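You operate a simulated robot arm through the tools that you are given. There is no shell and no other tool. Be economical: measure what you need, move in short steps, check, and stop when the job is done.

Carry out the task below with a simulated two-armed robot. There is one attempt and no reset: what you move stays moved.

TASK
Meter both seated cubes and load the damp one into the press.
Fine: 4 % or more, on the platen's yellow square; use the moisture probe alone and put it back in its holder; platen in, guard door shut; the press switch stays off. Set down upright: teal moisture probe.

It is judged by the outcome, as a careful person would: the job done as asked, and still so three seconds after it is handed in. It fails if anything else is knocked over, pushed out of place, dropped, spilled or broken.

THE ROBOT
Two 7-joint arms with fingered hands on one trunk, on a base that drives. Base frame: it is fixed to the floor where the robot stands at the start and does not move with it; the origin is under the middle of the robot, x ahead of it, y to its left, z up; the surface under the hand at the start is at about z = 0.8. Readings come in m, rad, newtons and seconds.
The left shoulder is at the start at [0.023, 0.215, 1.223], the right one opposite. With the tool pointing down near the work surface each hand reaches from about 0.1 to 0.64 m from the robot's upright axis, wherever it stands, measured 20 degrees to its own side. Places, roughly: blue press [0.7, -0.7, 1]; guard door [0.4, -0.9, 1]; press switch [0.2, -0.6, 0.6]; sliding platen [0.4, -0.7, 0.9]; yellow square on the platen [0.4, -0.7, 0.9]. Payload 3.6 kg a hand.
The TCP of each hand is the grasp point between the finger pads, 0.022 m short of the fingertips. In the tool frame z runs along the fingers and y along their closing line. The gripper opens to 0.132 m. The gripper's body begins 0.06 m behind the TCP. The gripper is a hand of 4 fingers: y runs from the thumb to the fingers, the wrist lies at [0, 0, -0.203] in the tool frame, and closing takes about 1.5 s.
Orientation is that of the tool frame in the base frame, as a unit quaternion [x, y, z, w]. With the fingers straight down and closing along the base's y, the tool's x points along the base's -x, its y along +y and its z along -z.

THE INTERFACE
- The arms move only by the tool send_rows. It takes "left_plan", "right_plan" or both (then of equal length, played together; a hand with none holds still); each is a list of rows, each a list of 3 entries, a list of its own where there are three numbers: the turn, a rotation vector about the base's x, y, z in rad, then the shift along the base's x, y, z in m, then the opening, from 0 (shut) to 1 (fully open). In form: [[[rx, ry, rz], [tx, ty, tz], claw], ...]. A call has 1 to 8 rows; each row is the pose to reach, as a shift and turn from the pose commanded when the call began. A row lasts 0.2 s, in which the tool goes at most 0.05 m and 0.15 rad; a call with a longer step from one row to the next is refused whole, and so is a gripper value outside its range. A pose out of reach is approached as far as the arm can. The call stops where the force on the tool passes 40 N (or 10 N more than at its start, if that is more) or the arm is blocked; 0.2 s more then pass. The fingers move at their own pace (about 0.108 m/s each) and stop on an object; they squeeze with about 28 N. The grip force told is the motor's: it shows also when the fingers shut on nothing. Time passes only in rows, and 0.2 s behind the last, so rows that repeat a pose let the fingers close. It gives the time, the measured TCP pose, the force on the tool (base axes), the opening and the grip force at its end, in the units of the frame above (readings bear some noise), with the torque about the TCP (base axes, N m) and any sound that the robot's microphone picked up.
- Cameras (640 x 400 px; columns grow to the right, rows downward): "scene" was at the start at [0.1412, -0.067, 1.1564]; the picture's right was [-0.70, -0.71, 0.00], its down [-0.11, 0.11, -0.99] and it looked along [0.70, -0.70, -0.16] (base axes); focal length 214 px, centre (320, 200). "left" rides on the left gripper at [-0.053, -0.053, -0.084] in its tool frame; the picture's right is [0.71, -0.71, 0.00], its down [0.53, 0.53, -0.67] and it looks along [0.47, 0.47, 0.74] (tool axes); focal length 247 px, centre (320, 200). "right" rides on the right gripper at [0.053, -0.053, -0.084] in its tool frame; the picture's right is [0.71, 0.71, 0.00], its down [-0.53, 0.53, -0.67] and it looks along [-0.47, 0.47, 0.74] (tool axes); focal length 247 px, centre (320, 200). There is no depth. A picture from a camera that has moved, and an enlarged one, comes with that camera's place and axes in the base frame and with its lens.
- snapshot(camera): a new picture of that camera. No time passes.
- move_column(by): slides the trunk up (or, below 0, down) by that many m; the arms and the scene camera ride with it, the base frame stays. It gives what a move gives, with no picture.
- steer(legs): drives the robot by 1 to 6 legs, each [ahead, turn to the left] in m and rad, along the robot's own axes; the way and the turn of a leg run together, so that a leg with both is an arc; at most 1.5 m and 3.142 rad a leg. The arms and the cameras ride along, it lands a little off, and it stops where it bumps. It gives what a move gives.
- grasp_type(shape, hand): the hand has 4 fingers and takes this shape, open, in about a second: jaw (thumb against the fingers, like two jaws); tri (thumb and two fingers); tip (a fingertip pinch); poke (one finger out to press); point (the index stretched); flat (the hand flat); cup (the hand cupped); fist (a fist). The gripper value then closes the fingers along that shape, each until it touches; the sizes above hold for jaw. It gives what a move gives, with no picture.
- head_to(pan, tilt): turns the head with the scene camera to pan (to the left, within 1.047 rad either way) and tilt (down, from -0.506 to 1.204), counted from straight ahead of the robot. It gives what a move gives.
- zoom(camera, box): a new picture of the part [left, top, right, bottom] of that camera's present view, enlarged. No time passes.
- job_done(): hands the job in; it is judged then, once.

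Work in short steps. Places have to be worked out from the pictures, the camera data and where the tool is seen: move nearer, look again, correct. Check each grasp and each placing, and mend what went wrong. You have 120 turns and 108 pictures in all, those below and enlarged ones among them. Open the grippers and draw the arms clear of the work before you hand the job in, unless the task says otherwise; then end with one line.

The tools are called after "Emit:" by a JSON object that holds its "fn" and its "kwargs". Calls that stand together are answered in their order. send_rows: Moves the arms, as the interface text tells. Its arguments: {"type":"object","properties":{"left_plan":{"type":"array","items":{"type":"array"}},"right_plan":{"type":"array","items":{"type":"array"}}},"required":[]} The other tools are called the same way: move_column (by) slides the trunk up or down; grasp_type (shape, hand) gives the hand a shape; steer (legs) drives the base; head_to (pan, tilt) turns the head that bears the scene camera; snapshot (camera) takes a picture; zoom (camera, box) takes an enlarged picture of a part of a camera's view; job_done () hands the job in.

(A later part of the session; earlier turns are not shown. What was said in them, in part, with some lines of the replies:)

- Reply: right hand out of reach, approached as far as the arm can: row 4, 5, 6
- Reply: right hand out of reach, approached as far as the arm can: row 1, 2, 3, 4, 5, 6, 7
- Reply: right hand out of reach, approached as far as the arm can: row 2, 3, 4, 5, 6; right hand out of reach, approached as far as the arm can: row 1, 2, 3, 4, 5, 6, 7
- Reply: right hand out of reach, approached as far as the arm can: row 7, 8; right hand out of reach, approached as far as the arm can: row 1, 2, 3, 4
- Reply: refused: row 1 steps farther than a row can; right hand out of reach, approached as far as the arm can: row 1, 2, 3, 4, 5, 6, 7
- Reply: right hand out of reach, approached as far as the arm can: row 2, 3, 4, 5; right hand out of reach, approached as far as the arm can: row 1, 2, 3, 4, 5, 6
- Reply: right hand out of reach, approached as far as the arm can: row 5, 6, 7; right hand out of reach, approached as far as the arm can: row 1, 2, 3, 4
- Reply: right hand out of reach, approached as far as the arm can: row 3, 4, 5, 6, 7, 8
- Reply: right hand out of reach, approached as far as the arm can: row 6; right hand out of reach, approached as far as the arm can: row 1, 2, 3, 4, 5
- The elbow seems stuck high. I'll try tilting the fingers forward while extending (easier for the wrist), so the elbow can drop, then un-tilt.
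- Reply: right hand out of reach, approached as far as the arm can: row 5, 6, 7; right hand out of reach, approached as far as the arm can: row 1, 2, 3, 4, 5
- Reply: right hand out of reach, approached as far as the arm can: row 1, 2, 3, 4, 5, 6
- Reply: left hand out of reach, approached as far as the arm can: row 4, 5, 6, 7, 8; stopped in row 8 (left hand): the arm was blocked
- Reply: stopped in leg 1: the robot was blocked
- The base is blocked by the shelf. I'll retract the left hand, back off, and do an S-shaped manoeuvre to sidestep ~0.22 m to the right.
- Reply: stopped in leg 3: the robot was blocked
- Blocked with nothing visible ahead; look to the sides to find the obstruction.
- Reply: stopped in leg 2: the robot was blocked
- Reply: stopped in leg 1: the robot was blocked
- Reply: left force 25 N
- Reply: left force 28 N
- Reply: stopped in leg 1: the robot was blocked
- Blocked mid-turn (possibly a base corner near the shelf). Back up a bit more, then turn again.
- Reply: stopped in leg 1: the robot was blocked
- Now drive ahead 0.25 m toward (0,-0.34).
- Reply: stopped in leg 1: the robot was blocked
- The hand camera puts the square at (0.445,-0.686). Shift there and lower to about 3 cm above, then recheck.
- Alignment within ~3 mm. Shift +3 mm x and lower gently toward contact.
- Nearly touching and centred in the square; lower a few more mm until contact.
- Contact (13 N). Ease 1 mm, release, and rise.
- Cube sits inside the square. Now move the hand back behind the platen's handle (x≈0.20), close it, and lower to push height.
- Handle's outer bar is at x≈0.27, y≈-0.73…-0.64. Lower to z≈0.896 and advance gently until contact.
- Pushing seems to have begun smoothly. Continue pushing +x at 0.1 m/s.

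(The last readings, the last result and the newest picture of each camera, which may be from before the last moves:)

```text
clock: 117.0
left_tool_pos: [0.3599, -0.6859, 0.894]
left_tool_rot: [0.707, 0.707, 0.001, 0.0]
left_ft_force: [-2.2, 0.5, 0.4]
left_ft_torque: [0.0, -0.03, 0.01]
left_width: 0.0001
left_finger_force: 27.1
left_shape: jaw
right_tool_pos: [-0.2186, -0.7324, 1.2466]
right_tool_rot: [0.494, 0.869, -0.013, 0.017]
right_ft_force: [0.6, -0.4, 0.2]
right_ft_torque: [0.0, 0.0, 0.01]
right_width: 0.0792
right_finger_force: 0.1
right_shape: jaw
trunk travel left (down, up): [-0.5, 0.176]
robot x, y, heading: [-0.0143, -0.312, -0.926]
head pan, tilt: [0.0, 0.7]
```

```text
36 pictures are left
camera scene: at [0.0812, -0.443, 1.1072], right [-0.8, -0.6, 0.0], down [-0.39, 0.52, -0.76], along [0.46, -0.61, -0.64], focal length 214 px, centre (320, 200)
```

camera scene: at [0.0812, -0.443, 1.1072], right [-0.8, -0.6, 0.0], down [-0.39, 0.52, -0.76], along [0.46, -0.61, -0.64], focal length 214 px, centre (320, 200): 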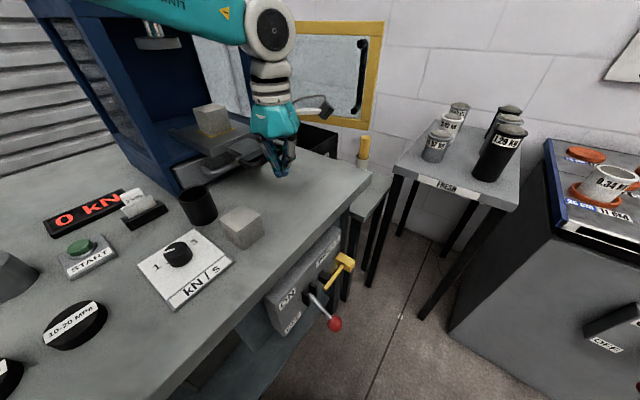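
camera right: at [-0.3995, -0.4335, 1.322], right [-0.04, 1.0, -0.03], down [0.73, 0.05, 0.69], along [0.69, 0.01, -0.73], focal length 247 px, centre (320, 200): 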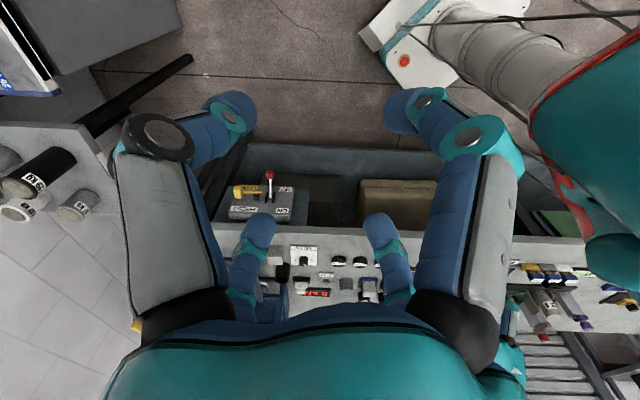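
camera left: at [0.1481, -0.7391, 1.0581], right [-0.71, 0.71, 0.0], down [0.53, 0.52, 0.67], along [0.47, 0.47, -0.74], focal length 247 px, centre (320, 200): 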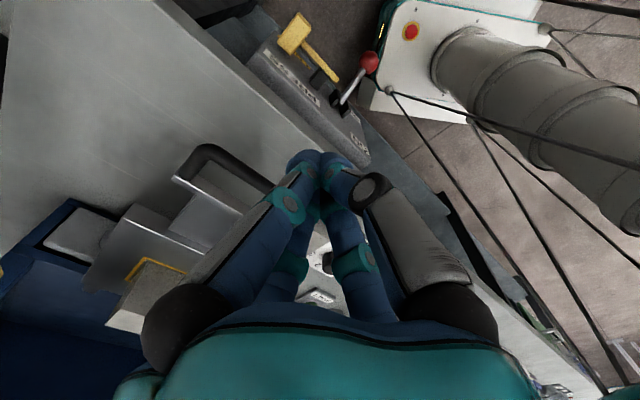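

Sliding well with cube steady. Continue another 0.1 m.

Emit:
{"fn": "send_rows", "kwargs": {"left_plan": [[[0, 0, 0], [0.01, 0, 0], 0], [[0, 0, 0], [0.025, 0, 0], 0], [[0, 0, 0], [0.04, 0, 0], 0], [[0, 0, 0], [0.055, 0, 0], 0], [[0, 0, 0], [0.07, 0, 0], 0], [[0, 0, 0], [0.085, 0, 0], 0], [[0, 0, 0], [0.095, 0, 0], 0], [[0, 0, 0], [0.1, 0, 0], 0]]}}

Emit:
{"fn": "snapshot", "kwargs": {"camera": "scene"}}

```text
clock: 118.8
left_tool_pos: [0.4602, -0.686, 0.8955]
left_tool_rot: [0.708, 0.706, 0.0, -0.001]
left_ft_force: [-1.1, 0.1, 1.3]
left_ft_torque: [0.0, -0.02, -0.02]
left_width: 0.0
left_finger_force: 28.3
left_shape: jaw
right_tool_pos: [-0.2179, -0.7318, 1.2473]
right_tool_rot: [0.495, 0.869, -0.012, 0.017]
right_ft_force: [-0.3, 0.4, 0.0]
right_ft_torque: [-0.01, -0.01, 0.03]
right_width: 0.0791
right_finger_force: 0.1
right_shape: jaw
trunk travel left (down, up): [-0.5, 0.176]
robot x, y, heading: [-0.0124, -0.314, -0.932]
head pan, tilt: [0.0, 0.7]
```

```text
35 pictures are left
camera scene: at [0.0813, -0.4431, 1.1072], right [-0.8, -0.6, 0.0], down [-0.39, 0.52, -0.76], along [0.46, -0.61, -0.64], focal length 214 px, centre (320, 200)
```

scene: 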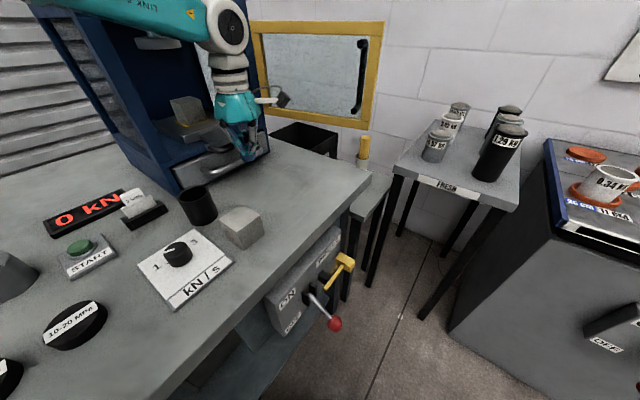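

Continue slowly, watching for the end stop.

Emit:
{"fn": "send_rows", "kwargs": {"left_plan": [[[0, 0, 0], [0.01, 0, 0], 0], [[0, 0, 0], [0.02, 0, 0], 0], [[0, 0, 0], [0.03, 0, 0], 0], [[0, 0, 0], [0.04, 0, 0], 0], [[0, 0, 0], [0.05, 0, 0], 0], [[0, 0, 0], [0.055, 0, 0], 0]]}}

Emit:
{"fn": "zoom", "kwargs": {"camera": "scene", "box": [100, 40, 300, 200]}}

```text
clock: 119.9
left_tool_pos: [0.4875, -0.6891, 0.8995]
left_tool_rot: [0.714, 0.7, -0.011, -0.008]
left_ft_force: [-17.0, 4.0, 11.3]
left_ft_torque: [-0.02, -0.2, 0.07]
left_width: 0.0
left_finger_force: 28.2
left_shape: jaw
right_tool_pos: [-0.2195, -0.73, 1.2484]
right_tool_rot: [0.495, 0.868, -0.013, 0.018]
right_ft_force: [0.6, -0.1, 0.6]
right_ft_torque: [0.01, 0.02, -0.01]
right_width: 0.0794
right_finger_force: 0.1
right_shape: jaw
trunk travel left (down, up): [-0.5, 0.176]
robot x, y, heading: [-0.012, -0.3148, -0.927]
head pan, tilt: [0.0, 0.7]
stopped in row 5 (left hand): the force on the tool passed its limit at 44 N (the readings are from after the stop); the commanded pose is now the measured one
```

```text
2.50 times, centred on (200, 120) of scene
camera zoom: at [0.0804, -0.4416, 1.1077], right [-0.8, -0.6, 0.0], down [-0.38, 0.52, -0.77], along [0.46, -0.61, -0.64], focal length 536 px, centre (620, 400)
```

zoom: 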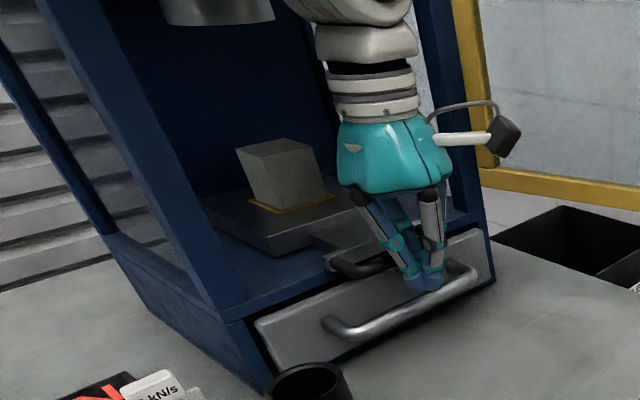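

It stopped at 44 N; fingertips may have met the drawer's pull rather than the platen's end stop. Back off and up, then look.

Emit:
{"fn": "send_rows", "kwargs": {"left_plan": [[[0, 0, 0], [-0.02, 0, 0], 0], [[0, 0, 0], [-0.05, 0, 0], 0], [[0, 0, 0], [-0.06, 0, 0.04], 0], [[0, 0, 0], [-0.06, 0, 0.08], 0], [[0, 0, 0], [-0.08, 0, 0.12], 0], [[0, 0, 0], [-0.1, 0, 0.15], 0]]}}

Emit:
{"fn": "zoom", "kwargs": {"camera": "scene", "box": [100, 40, 300, 200]}}

Emit:
{"fn": "snapshot", "kwargs": {"camera": "left"}}

```text
clock: 121.3
left_tool_pos: [0.3895, -0.6893, 1.0496]
left_tool_rot: [0.712, 0.702, -0.007, -0.006]
left_ft_force: [-0.1, -0.4, -0.5]
left_ft_torque: [0.0, 0.01, 0.0]
left_width: 0.0
left_finger_force: 28.4
left_shape: jaw
right_tool_pos: [-0.2197, -0.7318, 1.2476]
right_tool_rot: [0.495, 0.869, -0.013, 0.017]
right_ft_force: [0.0, -0.6, -0.8]
right_ft_torque: [-0.03, -0.01, 0.02]
right_width: 0.0796
right_finger_force: 0.0
right_shape: jaw
trunk travel left (down, up): [-0.5, 0.176]
robot x, y, heading: [-0.012, -0.3106, -0.929]
head pan, tilt: [0.0, 0.7]
```

```text
2.50 times, centred on (200, 120) of scene
camera zoom: at [0.0808, -0.4429, 1.1073], right [-0.8, -0.6, 0.0], down [-0.39, 0.52, -0.76], along [0.46, -0.61, -0.64], focal length 536 px, centre (620, 400)
```

zoom: 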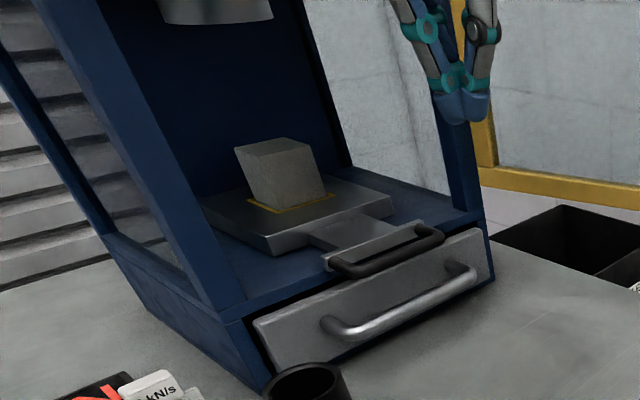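

```text
32 pictures are left
camera left: at [0.3375, -0.7416, 1.1346], right [-0.7, 0.72, 0.01], down [0.54, 0.52, 0.66], along [0.46, 0.47, -0.75], focal length 247 px, centre (320, 200)
```

left: 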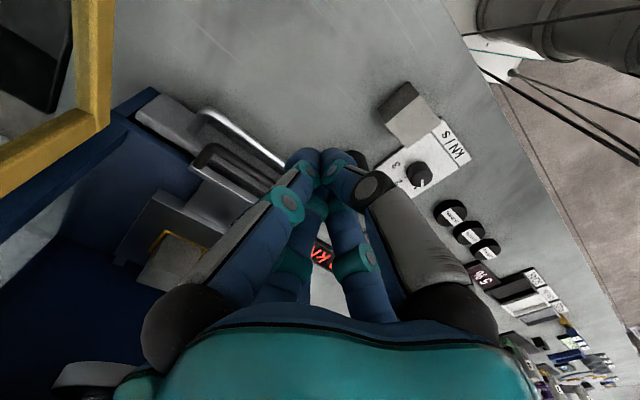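

The drawer pull (z≈0.86) protrudes near where the tips were; cube x≈0.69 appears under the ram already. Push again with tips higher (TCP z≈0.913) to confirm the end stop.

Emit:
{"fn": "send_rows", "kwargs": {"left_plan": [[[0, 0, 0], [0.02, 0, -0.04], 0], [[0, 0, 0], [0.04, 0, -0.08], 0], [[0, 0, 0], [0.05, 0, -0.12], 0], [[0, 0, 0], [0.06, 0, -0.136], 0], [[0, 0, 0], [0.075, 0, -0.136], 0], [[0, 0, 0], [0.09, 0, -0.136], 0], [[0, 0, 0], [0.1, 0, -0.136], 0], [[0, 0, 0], [0.105, 0, -0.136], 0]]}}

Emit:
{"fn": "send_rows", "kwargs": {"left_plan": [[[0, 0, 0], [0.004, 0, 0], 0], [[0, 0, 0], [0.008, 0, 0], 0], [[0, 0, 0], [0.012, 0, 0], 0], [[0, 0, 0], [0.016, 0, 0], 0], [[0, 0, 0], [0.02, 0, 0], 0], [[0, 0, 0], [0.024, 0, 0], 0]]}}

Emit:
{"fn": "zoom", "kwargs": {"camera": "scene", "box": [100, 40, 300, 200]}}

```text
clock: 123.1
left_tool_pos: [0.4928, -0.6895, 0.91]
left_tool_rot: [0.713, 0.701, -0.008, -0.009]
left_ft_force: [-14.6, 1.8, 1.7]
left_ft_torque: [0.0, 0.08, 0.02]
left_width: 0.0
left_finger_force: 27.8
left_shape: jaw
right_tool_pos: [-0.2189, -0.732, 1.2485]
right_tool_rot: [0.494, 0.869, -0.011, 0.017]
right_ft_force: [0.0, 0.2, 1.2]
right_ft_torque: [-0.02, 0.02, -0.03]
right_width: 0.079
right_finger_force: 0.1
right_shape: jaw
trunk travel left (down, up): [-0.5, 0.176]
robot x, y, heading: [-0.0129, -0.3107, -0.929]
head pan, tilt: [0.0, 0.7]
```

```text
clock: 123.9
left_tool_pos: [0.4936, -0.6925, 0.9106]
left_tool_rot: [0.718, 0.695, -0.016, -0.016]
left_ft_force: [-15.5, 4.6, 9.7]
left_ft_torque: [0.02, 0.07, 0.02]
left_width: 0.0001
left_finger_force: 27.7
left_shape: jaw
right_tool_pos: [-0.2189, -0.7309, 1.2476]
right_tool_rot: [0.494, 0.869, -0.013, 0.017]
right_ft_force: [0.2, -0.3, -0.8]
right_ft_torque: [-0.02, 0.0, -0.03]
right_width: 0.0794
right_finger_force: 0.0
right_shape: jaw
trunk travel left (down, up): [-0.5, 0.176]
robot x, y, heading: [-0.0172, -0.3128, -0.93]
head pan, tilt: [0.0, 0.7]
stopped in row 4 (left hand): the force on the tool passed its limit at 41 N (the readings are from after the stop); the commanded pose is now the measured one
```

```text
2.50 times, centred on (200, 120) of scene
camera zoom: at [0.0807, -0.442, 1.1075], right [-0.8, -0.6, 0.0], down [-0.39, 0.52, -0.77], along [0.46, -0.61, -0.64], focal length 536 px, centre (620, 400)
```

zoom: 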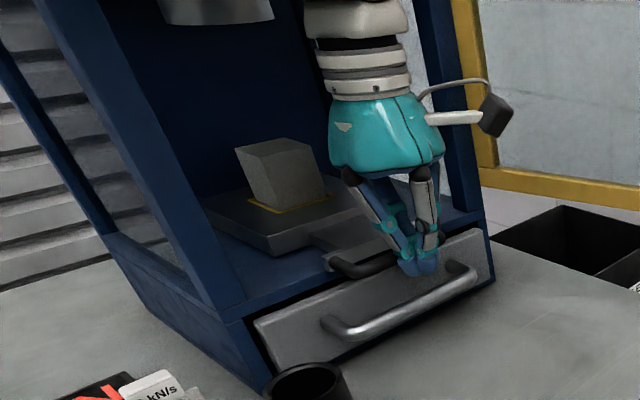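

Hard stop confirmed; platen is fully in. Withdraw the hand and look at the guard door.

Emit:
{"fn": "send_rows", "kwargs": {"left_plan": [[[0, 0, 0], [-0.02, 0, 0], 0], [[0, 0, 0], [-0.06, 0, 0], 0], [[0, 0, 0], [-0.1, 0, 0.03], 0], [[0, 0, 0], [-0.14, 0.03, 0.07], 0], [[0, 0, 0], [-0.18, 0.06, 0.11], 0], [[0, 0, 0], [-0.2, 0.1, 0.14], 0], [[0, 0, 0], [-0.21, 0.14, 0.16], 0]]}}

Emit:
{"fn": "head_to", "kwargs": {"pan": 0.1, "tilt": 0.35}}

Emit:
{"fn": "snapshot", "kwargs": {"camera": "scene"}}

```text
refused: row 4 steps farther than a row can; nothing moved
```

```text
clock: 124.7
left_tool_pos: [0.4923, -0.6929, 0.9118]
left_tool_rot: [0.717, 0.697, -0.015, -0.015]
left_ft_force: [-21.7, -1.8, 6.7]
left_ft_torque: [-0.02, 0.16, 0.03]
left_width: 0.0
left_finger_force: 27.6
left_shape: jaw
right_tool_pos: [-0.2219, -0.7304, 1.2481]
right_tool_rot: [0.495, 0.869, -0.012, 0.019]
right_ft_force: [-0.3, -0.8, 0.5]
right_ft_torque: [0.01, -0.01, 0.03]
right_width: 0.0791
right_finger_force: 0.0
right_shape: jaw
trunk travel left (down, up): [-0.5, 0.176]
robot x, y, heading: [-0.0129, -0.3161, -0.929]
head pan, tilt: [0.099, 0.351]
```

```text
30 pictures are left
camera scene: at [0.0902, -0.4432, 1.1389], right [-0.74, -0.67, 0.0], down [-0.23, 0.25, -0.94], along [0.63, -0.69, -0.34], focal length 214 px, centre (320, 200)
```

scene: 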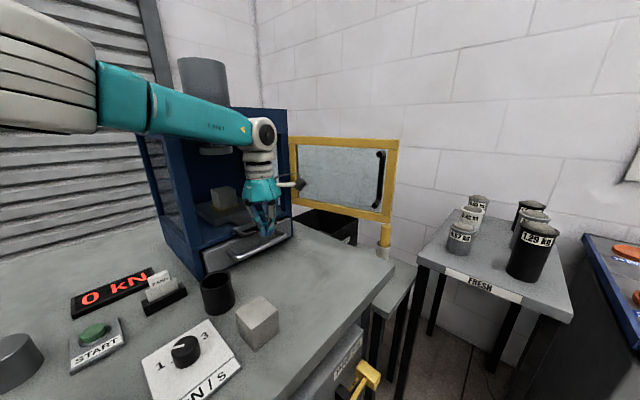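

Door free edge is about (0.30,-0.935), hinge ~(0.58,-0.845), z 0.90–1.10; it must be swung from behind. First withdraw the hand from the platen handle and up.

Emit:
{"fn": "send_rows", "kwargs": {"left_plan": [[[0, 0, 0], [-0.02, 0, 0], 0], [[0, 0, 0], [-0.06, 0, 0], 0], [[0, 0, 0], [-0.1, 0, 0.02], 0], [[0, 0, 0], [-0.12, 0.02, 0.06], 0], [[0, 0, 0], [-0.14, 0.04, 0.1], 0], [[0, 0, 0], [-0.16, 0.06, 0.14], 0], [[0, 0, 0], [-0.18, 0.09, 0.17], 0], [[0, 0, 0], [-0.2, 0.12, 0.2], 0]]}}

Emit:
{"fn": "zoom", "kwargs": {"camera": "scene", "box": [180, 80, 440, 280]}}

```text
clock: 126.5
left_tool_pos: [0.2974, -0.5705, 1.111]
left_tool_rot: [0.716, 0.698, -0.013, -0.011]
left_ft_force: [-0.4, 0.4, 0.1]
left_ft_torque: [0.0, 0.04, -0.03]
left_width: 0.0003
left_finger_force: 28.0
left_shape: jaw
right_tool_pos: [-0.2191, -0.7312, 1.248]
right_tool_rot: [0.494, 0.869, -0.013, 0.017]
right_ft_force: [-0.9, 0.4, -0.9]
right_ft_torque: [0.01, -0.01, 0.02]
right_width: 0.0792
right_finger_force: 0.0
right_shape: jaw
trunk travel left (down, up): [-0.5, 0.176]
robot x, y, heading: [-0.01, -0.3122, -0.93]
head pan, tilt: [0.099, 0.351]
```

```text
2.00 times, centred on (310, 180) of scene
camera zoom: at [0.0927, -0.4431, 1.1387], right [-0.74, -0.67, 0.0], down [-0.23, 0.25, -0.94], along [0.63, -0.69, -0.34], focal length 429 px, centre (340, 240)
```

zoom: 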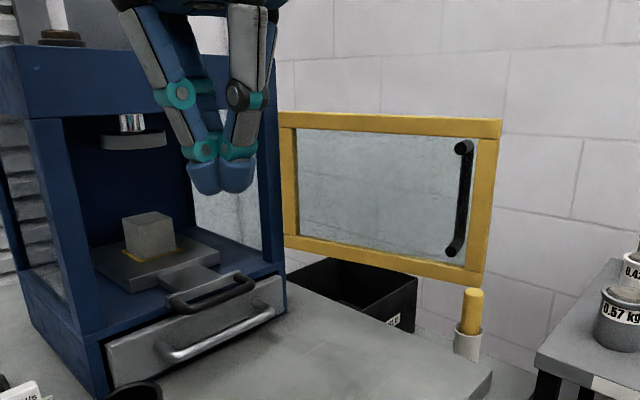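

The handle is on the outer (wall) side, so I'll sweep the door from behind, inboard of the handle. Turning the robot right puts that on the left arm's side: turn -0.8 in place.

Emit:
{"fn": "steer", "kwargs": {"legs": [[0, -0.8]]}}

Emit:
{"fn": "head_to", "kwargs": {"pan": 0.7, "tilt": 0.35}}

Emit:
{"fn": "snapshot", "kwargs": {"camera": "scene"}}

```text
clock: 128.2
left_tool_pos: [0.176, -0.6744, 1.1105]
left_tool_rot: [0.84, 0.543, -0.01, -0.015]
left_ft_force: [0.3, -0.3, 1.1]
left_ft_torque: [0.01, -0.06, 0.01]
left_width: 0.0
left_finger_force: 28.2
left_shape: jaw
right_tool_pos: [-0.3639, -0.6206, 1.2478]
right_tool_rot: [0.658, 0.753, -0.015, 0.014]
right_ft_force: [0.3, 0.1, 0.1]
right_ft_torque: [-0.02, 0.0, -0.02]
right_width: 0.0792
right_finger_force: 0.1
right_shape: jaw
trunk travel left (down, up): [-0.5, 0.176]
robot x, y, heading: [-0.0008, -0.3102, -1.333]
head pan, tilt: [0.099, 0.351]
stopped in leg 1: the robot was blocked; the commanded pose is now the measured one
```

```text
clock: 129.2
left_tool_pos: [0.1756, -0.6739, 1.11]
left_tool_rot: [0.84, 0.542, -0.01, -0.016]
left_ft_force: [-0.9, -0.3, -0.4]
left_ft_torque: [0.0, 0.0, -0.01]
left_width: 0.0
left_finger_force: 28.1
left_shape: jaw
right_tool_pos: [-0.3627, -0.621, 1.249]
right_tool_rot: [0.657, 0.753, -0.016, 0.014]
right_ft_force: [-0.3, -0.4, -0.2]
right_ft_torque: [-0.03, -0.01, 0.0]
right_width: 0.0792
right_finger_force: 0.1
right_shape: jaw
trunk travel left (down, up): [-0.5, 0.176]
robot x, y, heading: [-0.0004, -0.3122, -1.333]
head pan, tilt: [0.7, 0.351]
```

```text
28 pictures are left
camera scene: at [0.0931, -0.4408, 1.1386], right [-0.59, -0.81, 0.0], down [-0.28, 0.2, -0.94], along [0.76, -0.56, -0.34], focal length 214 px, centre (320, 200)
```

scene: 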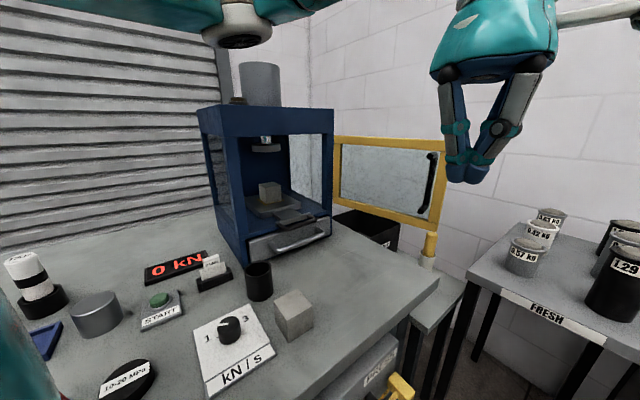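

Continue the turn a little and move ahead 0.1 m.

Emit:
{"fn": "steer", "kwargs": {"legs": [[0, -0.35]]}}

Emit:
{"fn": "steer", "kwargs": {"legs": [[0.1, 0]]}}

Emit:
{"fn": "move_column", "kwargs": {"by": 0.1}}

```text
clock: 130.7
left_tool_pos: [0.04, -0.7096, 1.1108]
left_tool_rot: [0.923, 0.385, -0.007, -0.017]
left_ft_force: [-0.8, -0.8, -0.3]
left_ft_torque: [0.0, -0.03, 0.01]
left_width: 0.0
left_finger_force: 28.0
left_shape: jaw
right_tool_pos: [-0.4474, -0.4745, 1.2496]
right_tool_rot: [0.779, 0.627, -0.018, 0.011]
right_ft_force: [-0.5, -0.1, 0.4]
right_ft_torque: [-0.03, 0.0, 0.01]
right_width: 0.0793
right_finger_force: 0.1
right_shape: jaw
trunk travel left (down, up): [-0.5, 0.176]
robot x, y, heading: [0.0144, -0.3095, -1.681]
head pan, tilt: [0.7, 0.351]
```

```text
clock: 131.8
left_tool_pos: [0.0291, -0.8127, 1.1113]
left_tool_rot: [0.922, 0.386, -0.007, -0.017]
left_ft_force: [-0.1, -0.1, 1.2]
left_ft_torque: [-0.01, -0.02, 0.04]
left_width: 0.0
left_finger_force: 27.5
left_shape: jaw
right_tool_pos: [-0.4596, -0.5793, 1.2482]
right_tool_rot: [0.779, 0.627, -0.017, 0.01]
right_ft_force: [0.5, -0.4, -0.1]
right_ft_torque: [0.03, -0.01, -0.02]
right_width: 0.0793
right_finger_force: 0.1
right_shape: jaw
trunk travel left (down, up): [-0.5, 0.176]
robot x, y, heading: [0.0043, -0.4107, -1.688]
head pan, tilt: [0.7, 0.351]
```

```text
clock: 133.2
left_tool_pos: [0.0277, -0.8122, 1.2105]
left_tool_rot: [0.922, 0.386, -0.007, -0.018]
left_ft_force: [-1.0, 0.5, -0.5]
left_ft_torque: [0.01, 0.05, -0.02]
left_width: 0.0
left_finger_force: 27.9
left_shape: jaw
right_tool_pos: [-0.4597, -0.5763, 1.3489]
right_tool_rot: [0.779, 0.627, -0.017, 0.011]
right_ft_force: [-0.3, 0.0, 1.0]
right_ft_torque: [0.0, -0.03, -0.02]
right_width: 0.0791
right_finger_force: 0.1
right_shape: jaw
trunk travel left (down, up): [-0.6, 0.076]
robot x, y, heading: [0.0068, -0.4124, -1.688]
head pan, tilt: [0.7, 0.351]
```

Move the hand toward above/behind the door at z≈1.19, with yaw ≈ -1.7.

Emit:
{"fn": "send_rows", "kwargs": {"left_plan": [[[0, 0, 0.1], [0.045, -0.01, -0.005], 0], [[0, 0, 0.2], [0.09, -0.02, -0.01], 0], [[0, 0, 0.3], [0.135, -0.03, -0.015], 0], [[0, 0, 0.4], [0.18, -0.045, -0.02], 0], [[0, 0, 0.5], [0.225, -0.06, -0.02], 0], [[0, 0, 0.6], [0.265, -0.075, -0.02], 0], [[0, 0, 0.65], [0.3, -0.09, -0.02], 0], [[0, 0, 0.65], [0.32, -0.1, -0.02], 0]]}}

Emit:
{"fn": "snapshot", "kwargs": {"camera": "left"}}

Emit:
{"fn": "snapshot", "kwargs": {"camera": "scene"}}

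```text
clock: 135.0
left_tool_pos: [0.349, -0.912, 1.1891]
left_tool_rot: [0.751, 0.661, -0.012, -0.014]
left_ft_force: [-0.3, 0.0, 0.6]
left_ft_torque: [-0.01, 0.02, 0.01]
left_width: 0.0
left_finger_force: 28.0
left_shape: jaw
right_tool_pos: [-0.4592, -0.5763, 1.3497]
right_tool_rot: [0.779, 0.626, -0.017, 0.011]
right_ft_force: [-0.5, 0.0, 0.9]
right_ft_torque: [-0.01, 0.0, -0.02]
right_width: 0.0791
right_finger_force: 0.1
right_shape: jaw
trunk travel left (down, up): [-0.6, 0.076]
robot x, y, heading: [0.0034, -0.4109, -1.686]
head pan, tilt: [0.7, 0.351]
```

```text
27 pictures are left
camera left: at [0.2924, -0.9589, 1.2755], right [-0.61, 0.79, 0.02], down [0.61, 0.45, 0.65], along [0.5, 0.41, -0.76], focal length 247 px, centre (320, 200)
```

left: 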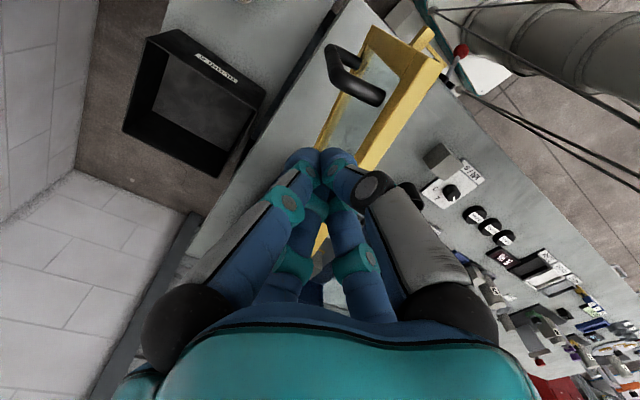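

```text
26 pictures are left
camera scene: at [0.0447, -0.5661, 1.2392], right [-0.83, -0.55, 0.0], down [-0.19, 0.29, -0.94], along [0.52, -0.78, -0.34], focal length 214 px, centre (320, 200)
```

scene: 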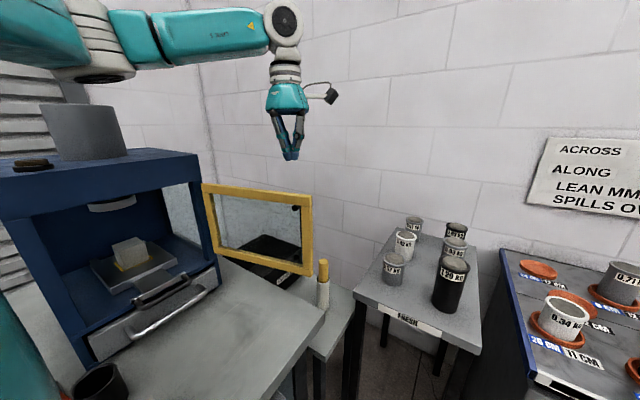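

The hand camera shows free edge at (0.274,-0.875), hinge ≈(0.565,-0.825), handle bar outside at x≈0.32. I'll move inboard to x≈0.388, y≈-0.92 and lower behind the top rail.

Emit:
{"fn": "send_rows", "kwargs": {"left_plan": [[[0, 0, 0], [0.039, -0.008, 0], 0], [[0, 0, 0], [0.039, -0.008, -0.04], 0], [[0, 0, 0], [0.039, -0.008, -0.08], 0], [[0, 0, 0], [0.039, -0.008, -0.115], 0], [[0, 0, 0], [0.039, -0.008, -0.13], 0]]}}

Emit:
{"fn": "snapshot", "kwargs": {"camera": "left"}}

Emit:
{"fn": "zoom", "kwargs": {"camera": "scene", "box": [180, 100, 360, 300]}}

```text
clock: 136.2
left_tool_pos: [0.3883, -0.919, 1.0599]
left_tool_rot: [0.75, 0.661, -0.013, -0.013]
left_ft_force: [0.2, -0.2, 0.4]
left_ft_torque: [-0.02, -0.01, 0.01]
left_width: 0.0
left_finger_force: 28.0
left_shape: jaw
right_tool_pos: [-0.4587, -0.5762, 1.35]
right_tool_rot: [0.779, 0.626, -0.017, 0.01]
right_ft_force: [-0.6, 0.0, -0.3]
right_ft_torque: [0.02, 0.0, 0.0]
right_width: 0.0792
right_finger_force: 0.1
right_shape: jaw
trunk travel left (down, up): [-0.6, 0.076]
robot x, y, heading: [0.0029, -0.4111, -1.684]
head pan, tilt: [0.7, 0.351]
```

```text
25 pictures are left
camera left: at [0.331, -0.9651, 1.1466], right [-0.61, 0.79, 0.03], down [0.61, 0.45, 0.65], along [0.5, 0.41, -0.76], focal length 247 px, centre (320, 200)
```

left: 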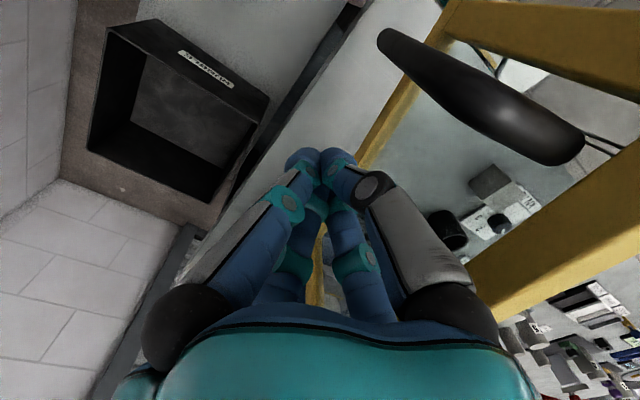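

```text
2.00 times, centred on (270, 200) of scene
camera zoom: at [0.0447, -0.566, 1.2392], right [-0.83, -0.55, 0.0], down [-0.19, 0.29, -0.94], along [0.52, -0.78, -0.34], focal length 429 px, centre (420, 200)
```

zoom: 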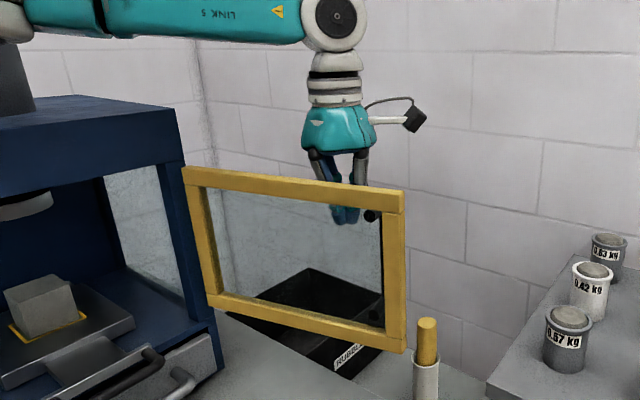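

Hand is behind the door with the palm above the rail. Sweep it along the arc toward closed.

Emit:
{"fn": "send_rows", "kwargs": {"left_plan": [[[0, 0, 0], [0.002, 0.015, 0], 0], [[0, 0, 0], [0.0, 0.035, 0], 0], [[0, 0, 0], [-0.002, 0.059, 0], 0], [[0, 0, 0], [-0.003, 0.089, 0], 0], [[0, 0, 0], [-0.003, 0.119, 0], 0], [[0, 0, 0], [0.004, 0.149, 0], 0], [[0, 0, 0], [0.016, 0.175, 0], 0], [[0, 0, 0], [0.022, 0.187, 0], 0]]}}

Emit:
{"fn": "snapshot", "kwargs": {"camera": "scene"}}

Emit:
{"fn": "snapshot", "kwargs": {"camera": "left"}}

```text
clock: 138.0
left_tool_pos: [0.4088, -0.7322, 1.0617]
left_tool_rot: [0.75, 0.661, -0.012, -0.014]
left_ft_force: [0.3, 0.3, -0.3]
left_ft_torque: [0.0, 0.01, 0.02]
left_width: 0.0
left_finger_force: 28.2
left_shape: jaw
right_tool_pos: [-0.4585, -0.5745, 1.3496]
right_tool_rot: [0.779, 0.627, -0.017, 0.01]
right_ft_force: [0.2, -0.3, 0.4]
right_ft_torque: [0.0, -0.01, -0.01]
right_width: 0.0791
right_finger_force: 0.0
right_shape: jaw
trunk travel left (down, up): [-0.6, 0.076]
robot x, y, heading: [0.0061, -0.4113, -1.683]
head pan, tilt: [0.7, 0.351]
```

```text
23 pictures are left
camera scene: at [0.0445, -0.5657, 1.2393], right [-0.83, -0.55, 0.0], down [-0.19, 0.29, -0.94], along [0.52, -0.78, -0.34], focal length 214 px, centre (320, 200)
```

scene: 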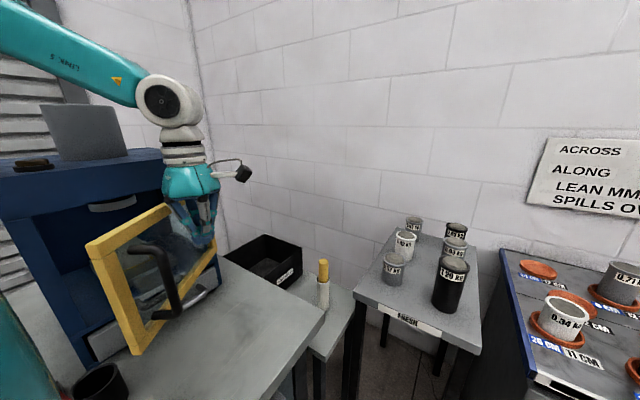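

```text
22 pictures are left
camera left: at [0.3524, -0.7789, 1.147], right [-0.61, 0.79, 0.03], down [0.61, 0.45, 0.65], along [0.5, 0.41, -0.76], focal length 247 px, centre (320, 200)
```

left: 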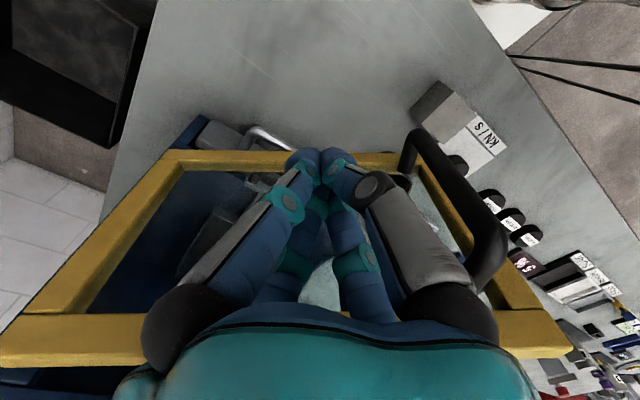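

Door has swung to ~135°. Continue the arc to about 108°.

Emit:
{"fn": "send_rows", "kwargs": {"left_plan": [[[0, 0, 0], [0.012, 0.018, 0], 0], [[0, 0, 0], [0.025, 0.034, 0], 0], [[0, 0, 0], [0.038, 0.046, 0], 0], [[0, 0, 0], [0.052, 0.056, 0], 0], [[0, 0, 0], [0.066, 0.065, 0], 0], [[0, 0, 0], [0.07, 0.068, 0], 0]]}}

Emit:
{"fn": "snapshot", "kwargs": {"camera": "scene"}}

Emit:
{"fn": "snapshot", "kwargs": {"camera": "left"}}

```text
clock: 139.4
left_tool_pos: [0.4781, -0.664, 1.0607]
left_tool_rot: [0.751, 0.66, -0.012, -0.014]
left_ft_force: [-0.6, 1.0, 0.4]
left_ft_torque: [0.04, -0.01, 0.0]
left_width: 0.0
left_finger_force: 28.3
left_shape: jaw
right_tool_pos: [-0.459, -0.5758, 1.3501]
right_tool_rot: [0.78, 0.626, -0.018, 0.01]
right_ft_force: [-0.7, 0.2, -0.2]
right_ft_torque: [0.01, -0.01, -0.02]
right_width: 0.0792
right_finger_force: 0.1
right_shape: jaw
trunk travel left (down, up): [-0.6, 0.076]
robot x, y, heading: [0.0069, -0.4098, -1.687]
head pan, tilt: [0.7, 0.351]
```

```text
21 pictures are left
camera scene: at [0.0446, -0.5656, 1.2393], right [-0.83, -0.55, 0.0], down [-0.19, 0.29, -0.94], along [0.52, -0.78, -0.34], focal length 214 px, centre (320, 200)
```

scene: 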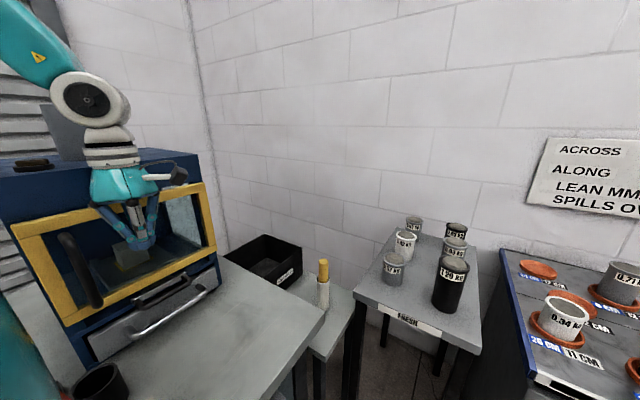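

```text
20 pictures are left
camera left: at [0.4221, -0.7104, 1.1473], right [-0.61, 0.79, 0.03], down [0.61, 0.45, 0.65], along [0.5, 0.41, -0.76], focal length 247 px, centre (320, 200)
```

left: 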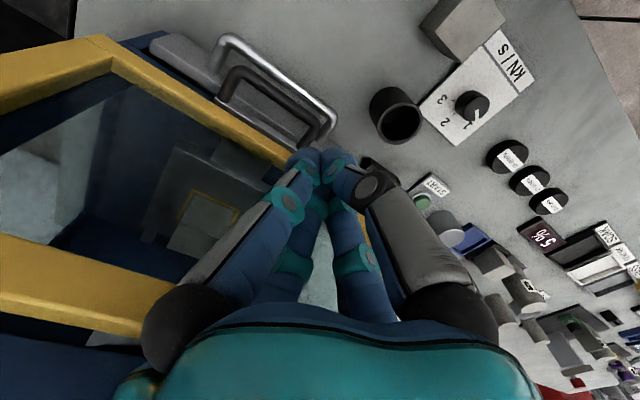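

Door at ~107°. Tilt the fingers forward (so the palm stays clear of the press beam), lower a little, and push it shut.

Emit:
{"fn": "send_rows", "kwargs": {"left_plan": [[[0, -0.13, 0], [-0.015, 0, 0], 0], [[0, -0.26, 0], [-0.02, 0, -0.02], 0], [[0, -0.39, 0], [-0.025, 0, -0.04], 0], [[0, -0.52, 0], [-0.025, 0, -0.05], 0], [[0, -0.6, 0], [-0.01, 0.005, -0.05], 0], [[0, -0.6, 0], [0.01, 0.01, -0.05], 0], [[0, -0.6, 0], [0.025, 0.01, -0.05], 0]]}}

Emit:
{"fn": "snapshot", "kwargs": {"camera": "scene"}}

```text
clock: 141.0
left_tool_pos: [0.5035, -0.6552, 1.0105]
left_tool_rot: [0.72, 0.636, 0.21, 0.183]
left_ft_force: [0.3, 0.0, 0.4]
left_ft_torque: [0.0, 0.02, 0.01]
left_width: 0.0
left_finger_force: 27.7
left_shape: jaw
right_tool_pos: [-0.4588, -0.5768, 1.3501]
right_tool_rot: [0.779, 0.627, -0.017, 0.011]
right_ft_force: [0.0, -0.5, -0.1]
right_ft_torque: [0.01, 0.01, -0.01]
right_width: 0.0791
right_finger_force: 0.0
right_shape: jaw
trunk travel left (down, up): [-0.6, 0.076]
robot x, y, heading: [-0.0007, -0.4073, -1.69]
head pan, tilt: [0.7, 0.351]
```

```text
19 pictures are left
camera scene: at [0.0446, -0.5658, 1.2393], right [-0.83, -0.55, 0.0], down [-0.19, 0.29, -0.94], along [0.52, -0.78, -0.34], focal length 214 px, centre (320, 200)
```

scene: 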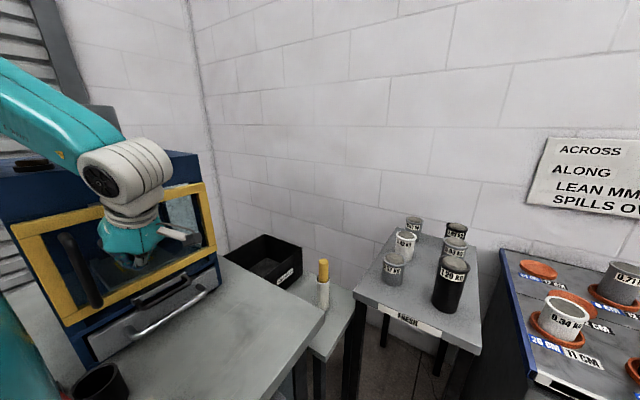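

Continue pushing +x in small steps until firm contact.

Emit:
{"fn": "send_rows", "kwargs": {"left_plan": [[[0, 0, 0], [0.01, 0.003, 0], 0], [[0, 0, 0], [0.02, 0.006, 0], 0], [[0, 0, 0], [0.028, 0.008, 0], 0], [[0, 0, 0], [0.036, 0.009, 0], 0], [[0, 0, 0], [0.044, 0.009, 0], 0], [[0, 0, 0], [0.05, 0.009, 0], 0]]}}

Emit:
{"fn": "snapshot", "kwargs": {"camera": "scene"}}

```text
clock: 141.9
left_tool_pos: [0.524, -0.6467, 1.0097]
left_tool_rot: [0.727, 0.636, 0.193, 0.173]
left_ft_force: [-20.9, -3.0, 4.7]
left_ft_torque: [-0.06, 0.34, 0.1]
left_width: 0.0002
left_finger_force: 28.4
left_shape: jaw
right_tool_pos: [-0.4599, -0.5749, 1.3509]
right_tool_rot: [0.779, 0.627, -0.018, 0.011]
right_ft_force: [0.3, 1.0, -1.0]
right_ft_torque: [0.01, 0.03, 0.01]
right_width: 0.0791
right_finger_force: 0.0
right_shape: jaw
trunk travel left (down, up): [-0.6, 0.076]
robot x, y, heading: [0.0039, -0.4126, -1.684]
head pan, tilt: [0.7, 0.351]
stopped in row 4 (left hand): the force on the tool passed its limit at 46 N (the readings are from after the stop); the commanded pose is now the measured one
```

```text
18 pictures are left
camera scene: at [0.0444, -0.5652, 1.2395], right [-0.83, -0.55, 0.0], down [-0.19, 0.29, -0.94], along [0.52, -0.78, -0.34], focal length 214 px, centre (320, 200)
```

scene: 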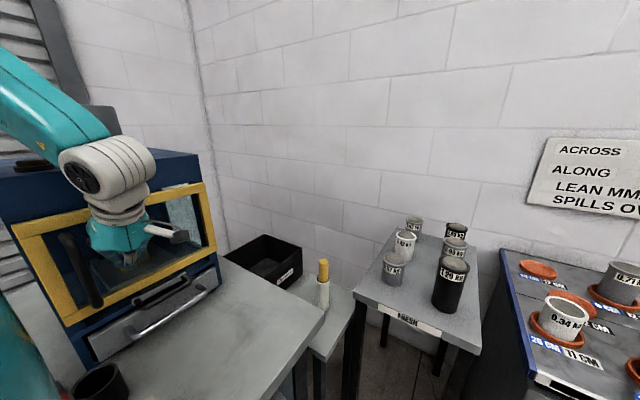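

Firm contact at 46 N; the door looks flush. Withdraw and inspect.

Emit:
{"fn": "send_rows", "kwargs": {"left_plan": [[[0, 0, 0], [-0.03, 0, 0], 0], [[0, 0, 0], [-0.07, 0, 0.01], 0], [[0, 0, 0], [-0.11, 0, 0.03], 0], [[0, 0.13, 0], [-0.14, 0, 0.06], 0], [[0, 0.26, 0], [-0.17, 0, 0.09], 0], [[0, 0.39, 0], [-0.2, -0.01, 0.12], 0], [[0, 0.52, 0], [-0.23, -0.03, 0.14], 0]]}}

Emit:
{"fn": "head_to", "kwargs": {"pan": 1.0, "tilt": 0.4}}

Emit:
{"fn": "snapshot", "kwargs": {"camera": "scene"}}

```text
clock: 143.6
left_tool_pos: [0.3198, -0.7039, 1.1723]
left_tool_rot: [0.745, 0.667, 0.018, 0.006]
left_ft_force: [-0.2, 0.7, 0.0]
left_ft_torque: [-0.04, 0.04, 0.01]
left_width: 0.0
left_finger_force: 28.2
left_shape: jaw
left hand out of reach, approached as far as the arm can: row 2, 3, 4, 5, 6, 7
right_tool_pos: [-0.4594, -0.5734, 1.3506]
right_tool_rot: [0.779, 0.627, -0.019, 0.011]
right_ft_force: [-0.3, 1.0, 0.1]
right_ft_torque: [-0.03, -0.01, 0.02]
right_width: 0.079
right_finger_force: 0.0
right_shape: jaw
trunk travel left (down, up): [-0.6, 0.076]
robot x, y, heading: [0.0002, -0.4115, -1.684]
head pan, tilt: [0.7, 0.351]
```

```text
clock: 144.3
left_tool_pos: [0.3184, -0.7082, 1.1718]
left_tool_rot: [0.744, 0.667, 0.019, 0.006]
left_ft_force: [-0.3, -0.5, -0.8]
left_ft_torque: [0.02, 0.01, 0.01]
left_width: 0.0
left_finger_force: 27.5
left_shape: jaw
right_tool_pos: [-0.4602, -0.5771, 1.3503]
right_tool_rot: [0.779, 0.626, -0.017, 0.01]
right_ft_force: [-0.7, 0.2, 0.6]
right_ft_torque: [0.0, 0.01, -0.01]
right_width: 0.079
right_finger_force: 0.0
right_shape: jaw
trunk travel left (down, up): [-0.6, 0.076]
robot x, y, heading: [0.0019, -0.4082, -1.686]
head pan, tilt: [1.0, 0.4]
```

```text
17 pictures are left
camera scene: at [0.064, -0.548, 1.2347], right [-0.63, -0.77, 0.0], down [-0.3, 0.25, -0.92], along [0.71, -0.58, -0.39], focal length 214 px, centre (320, 200)
```

scene: 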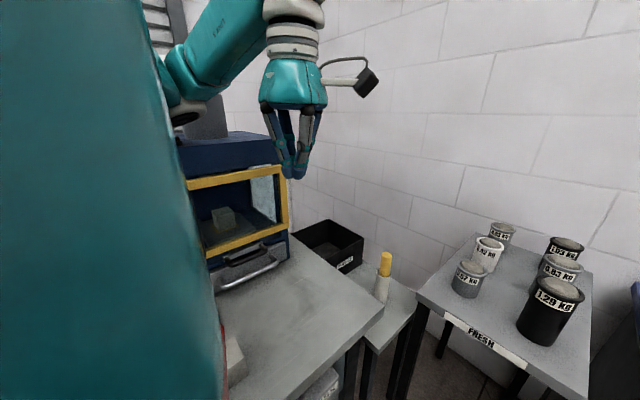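

Door looks shut but the arm blocks the view. Back off and turn left for a clear check.

Emit:
{"fn": "steer", "kwargs": {"legs": [[-0.12, 0]]}}

Emit:
{"fn": "steer", "kwargs": {"legs": [[0, 0.7]]}}

Emit:
{"fn": "send_rows", "kwargs": {"left_plan": [[[0, 0, 0], [-0.02, 0.03, 0.02], 0.3], [[0, 0, 0], [-0.04, 0.06, 0.04], 0.6], [[0, 0, 0], [-0.06, 0.09, 0.05], 0.6], [[0, 0, 0], [-0.08, 0.12, 0.05], 0.6]]}}

Emit:
{"fn": "head_to", "kwargs": {"pan": 0.2, "tilt": 0.5}}

Emit:
{"fn": "snapshot", "kwargs": {"camera": "scene"}}

```text
clock: 145.6
left_tool_pos: [0.3316, -0.5861, 1.1712]
left_tool_rot: [0.746, 0.666, 0.018, 0.007]
left_ft_force: [0.2, 0.2, -0.7]
left_ft_torque: [-0.01, 0.03, -0.02]
left_width: 0.0
left_finger_force: 27.8
left_shape: jaw
right_tool_pos: [-0.4449, -0.4515, 1.3498]
right_tool_rot: [0.781, 0.624, -0.017, 0.011]
right_ft_force: [-0.2, 0.1, -0.8]
right_ft_torque: [0.01, 0.03, -0.03]
right_width: 0.0792
right_finger_force: 0.1
right_shape: jaw
trunk travel left (down, up): [-0.6, 0.076]
robot x, y, heading: [0.0173, -0.2859, -1.69]
head pan, tilt: [1.0, 0.4]
```

```text
clock: 147.9
left_tool_pos: [0.4466, -0.3301, 1.1733]
left_tool_rot: [0.489, 0.872, 0.021, 0.0]
left_ft_force: [0.3, 0.3, -0.3]
left_ft_torque: [0.03, 0.02, 0.03]
left_width: 0.0003
left_finger_force: 28.0
left_shape: jaw
right_tool_pos: [-0.2486, -0.7035, 1.3522]
right_tool_rot: [0.535, 0.845, -0.012, 0.015]
right_ft_force: [-0.2, 0.2, 0.7]
right_ft_torque: [-0.05, 0.01, 0.0]
right_width: 0.079
right_finger_force: 0.1
right_shape: jaw
trunk travel left (down, up): [-0.6, 0.076]
robot x, y, heading: [-0.0022, -0.3027, -1.061]
head pan, tilt: [1.0, 0.4]
stopped in leg 1: the robot was blocked; the commanded pose is now the measured one
```

```text
clock: 148.9
left_tool_pos: [0.4308, -0.2505, 1.2707]
left_tool_rot: [0.491, 0.871, 0.02, 0.0]
left_ft_force: [-0.1, 0.6, 0.1]
left_ft_torque: [-0.02, -0.01, 0.0]
left_width: 0.0788
left_finger_force: 0.1
left_shape: jaw
left hand out of reach, approached as far as the arm can: row 1, 2, 3, 4
right_tool_pos: [-0.2491, -0.703, 1.3522]
right_tool_rot: [0.534, 0.845, -0.013, 0.017]
right_ft_force: [0.4, 0.5, 1.1]
right_ft_torque: [-0.01, -0.01, -0.01]
right_width: 0.0791
right_finger_force: 0.1
right_shape: jaw
trunk travel left (down, up): [-0.6, 0.076]
robot x, y, heading: [-0.001, -0.3008, -1.061]
head pan, tilt: [1.0, 0.4]
```

```text
clock: 150.0
left_tool_pos: [0.4312, -0.2533, 1.2711]
left_tool_rot: [0.49, 0.872, 0.019, 0.001]
left_ft_force: [-0.3, -0.8, 1.0]
left_ft_torque: [0.0, -0.05, 0.01]
left_width: 0.0791
left_finger_force: 0.1
left_shape: jaw
right_tool_pos: [-0.2499, -0.7039, 1.3514]
right_tool_rot: [0.535, 0.845, -0.012, 0.015]
right_ft_force: [0.7, -1.2, -1.0]
right_ft_torque: [-0.04, -0.01, 0.01]
right_width: 0.0792
right_finger_force: 0.0
right_shape: jaw
trunk travel left (down, up): [-0.6, 0.076]
robot x, y, heading: [0.0012, -0.3016, -1.06]
head pan, tilt: [0.201, 0.499]
```

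```text
16 pictures are left
camera scene: at [0.093, -0.4375, 1.2256], right [-0.76, -0.65, 0.0], down [-0.31, 0.36, -0.88], along [0.57, -0.67, -0.48], focal length 214 px, centre (320, 200)
```

scene: 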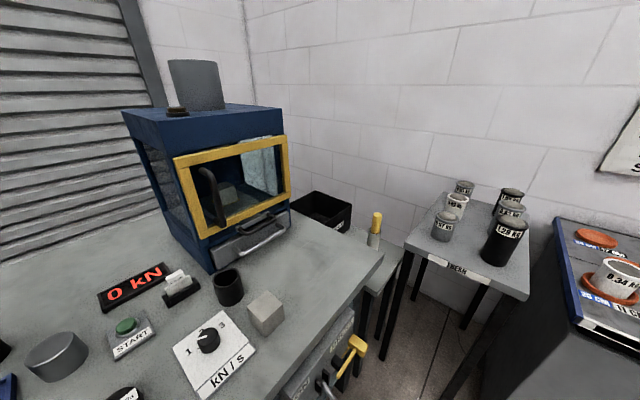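

Emit:
{"fn": "zoom", "kwargs": {"camera": "scene", "box": [130, 100, 310, 280]}}

```text
2.22 times, centred on (220, 190) of scene
camera zoom: at [0.093, -0.4375, 1.2256], right [-0.76, -0.65, 0.0], down [-0.31, 0.36, -0.88], along [0.57, -0.67, -0.48], focal length 477 px, centre (542, 222)
```

zoom: 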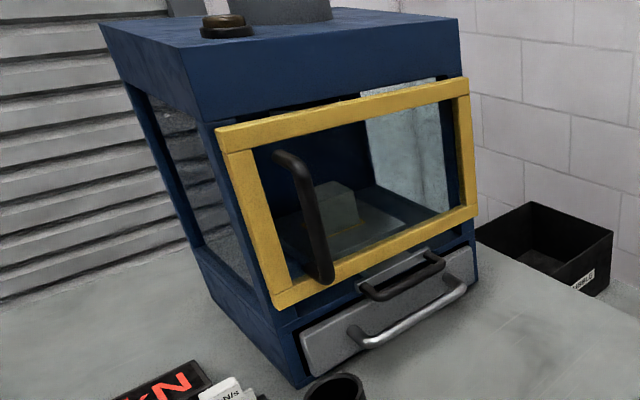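

Computed free edge (0.558,-0.557) vs hinge (0.55,-0.837): flush. One close zoom on the free edge to confirm no gap, and a check of the probe and switch.

Emit:
{"fn": "zoom", "kwargs": {"camera": "scene", "box": [170, 130, 250, 250]}}

Emit:
{"fn": "head_to", "kwargs": {"pan": 0.0, "tilt": 0.95}}

Emit:
{"fn": "snapshot", "kwargs": {"camera": "scene"}}

Emit:
{"fn": "head_to", "kwargs": {"pan": 0.95, "tilt": 0.5}}

Emit:
{"fn": "snapshot", "kwargs": {"camera": "scene"}}

```text
3.33 times, centred on (210, 190) of scene
camera zoom: at [0.093, -0.4375, 1.2256], right [-0.76, -0.65, 0.0], down [-0.31, 0.36, -0.88], along [0.57, -0.67, -0.48], focal length 715 px, centre (687, 233)
```

zoom: 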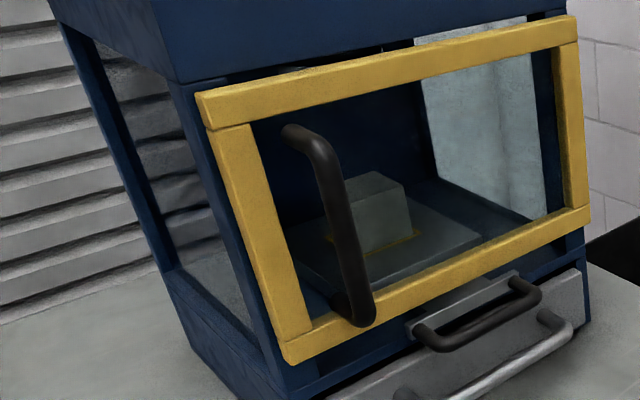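

```text
clock: 150.9
left_tool_pos: [0.432, -0.2532, 1.2716]
left_tool_rot: [0.489, 0.872, 0.02, 0.0]
left_ft_force: [-0.2, -0.2, -0.1]
left_ft_torque: [-0.01, 0.01, 0.0]
left_width: 0.0787
left_finger_force: 0.2
left_shape: jaw
right_tool_pos: [-0.2501, -0.7047, 1.3509]
right_tool_rot: [0.534, 0.845, -0.012, 0.016]
right_ft_force: [0.7, 0.0, 0.1]
right_ft_torque: [0.02, 0.0, 0.0]
right_width: 0.0792
right_finger_force: 0.1
right_shape: jaw
trunk travel left (down, up): [-0.6, 0.076]
robot x, y, heading: [-0.0008, -0.3039, -1.059]
head pan, tilt: [0.0, 0.949]
```

```text
13 pictures are left
camera scene: at [0.0693, -0.4321, 1.1882], right [-0.87, -0.49, 0.0], down [-0.4, 0.71, -0.58], along [0.28, -0.51, -0.81], focal length 214 px, centre (320, 200)
```

scene: 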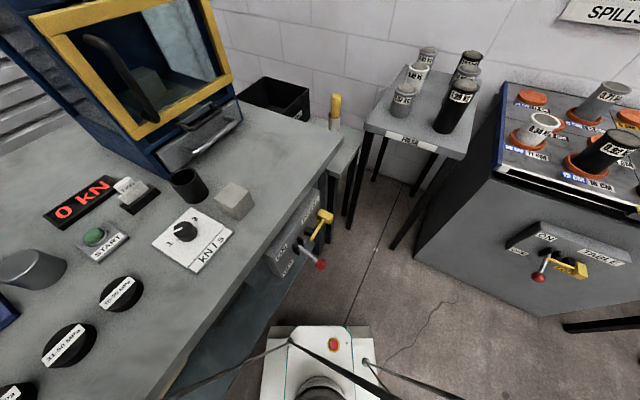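

```text
clock: 152.2
left_tool_pos: [0.4317, -0.2527, 1.2717]
left_tool_rot: [0.49, 0.872, 0.02, 0.0]
left_ft_force: [0.7, 0.1, -0.4]
left_ft_torque: [-0.02, 0.01, -0.01]
left_width: 0.0785
left_finger_force: 0.0
left_shape: jaw
right_tool_pos: [-0.25, -0.7058, 1.3505]
right_tool_rot: [0.534, 0.845, -0.013, 0.015]
right_ft_force: [-0.7, 0.3, -1.1]
right_ft_torque: [0.03, 0.02, 0.01]
right_width: 0.0792
right_finger_force: 0.0
right_shape: jaw
trunk travel left (down, up): [-0.6, 0.076]
robot x, y, heading: [-0.0023, -0.2995, -1.067]
head pan, tilt: [0.949, 0.499]
```

```text
12 pictures are left
camera scene: at [0.1243, -0.379, 1.2256], right [-0.11, -0.99, 0.0], down [-0.48, 0.05, -0.88], along [0.87, -0.1, -0.48], focal length 214 px, centre (320, 200)
```

scene: 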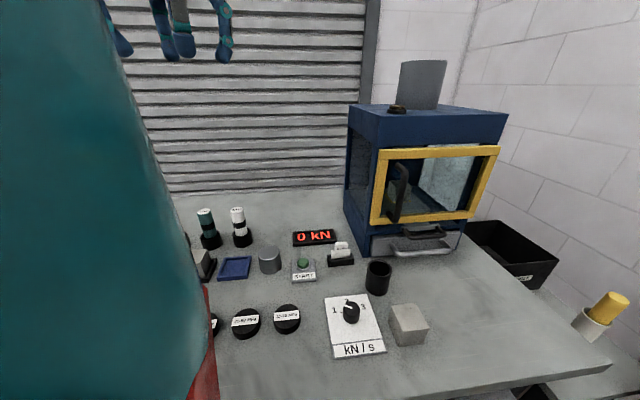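

Emit:
{"fn": "zoom", "kwargs": {"camera": "scene", "box": [330, 90, 530, 280]}}

```text
2.11 times, centred on (430, 185) of scene
camera zoom: at [0.1243, -0.379, 1.2256], right [-0.11, -0.99, 0.0], down [-0.48, 0.05, -0.88], along [0.87, -0.1, -0.48], focal length 452 px, centre (88, 232)
```

zoom: 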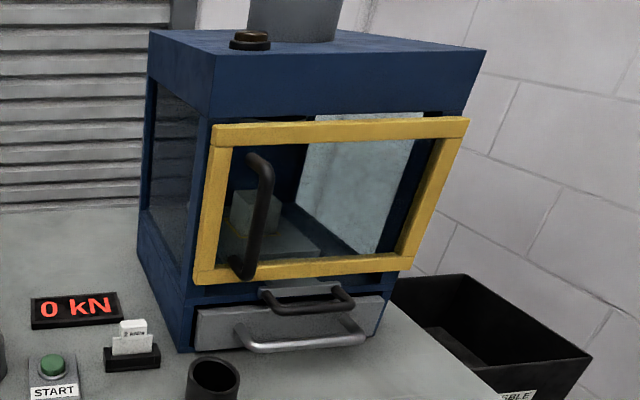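

Door is flush and the cube is visible on the platen's square. The display shows 0 kN, and the lever wasn't touched. The probe stands in its holder, and both hands are open and clear, so I'm handing in.

Emit:
{"fn": "job_done", "kwargs": {}}

```text
The job is handed in.
```

I metered both seated cubes with the teal moisture probe: the black-seat cube read 3 % and the blue-seat cube read 5 %. The 5 % cube is on the platen's yellow square, the platen is in, the guard door is shut, the probe is upright in its holder and the press switch stays off.
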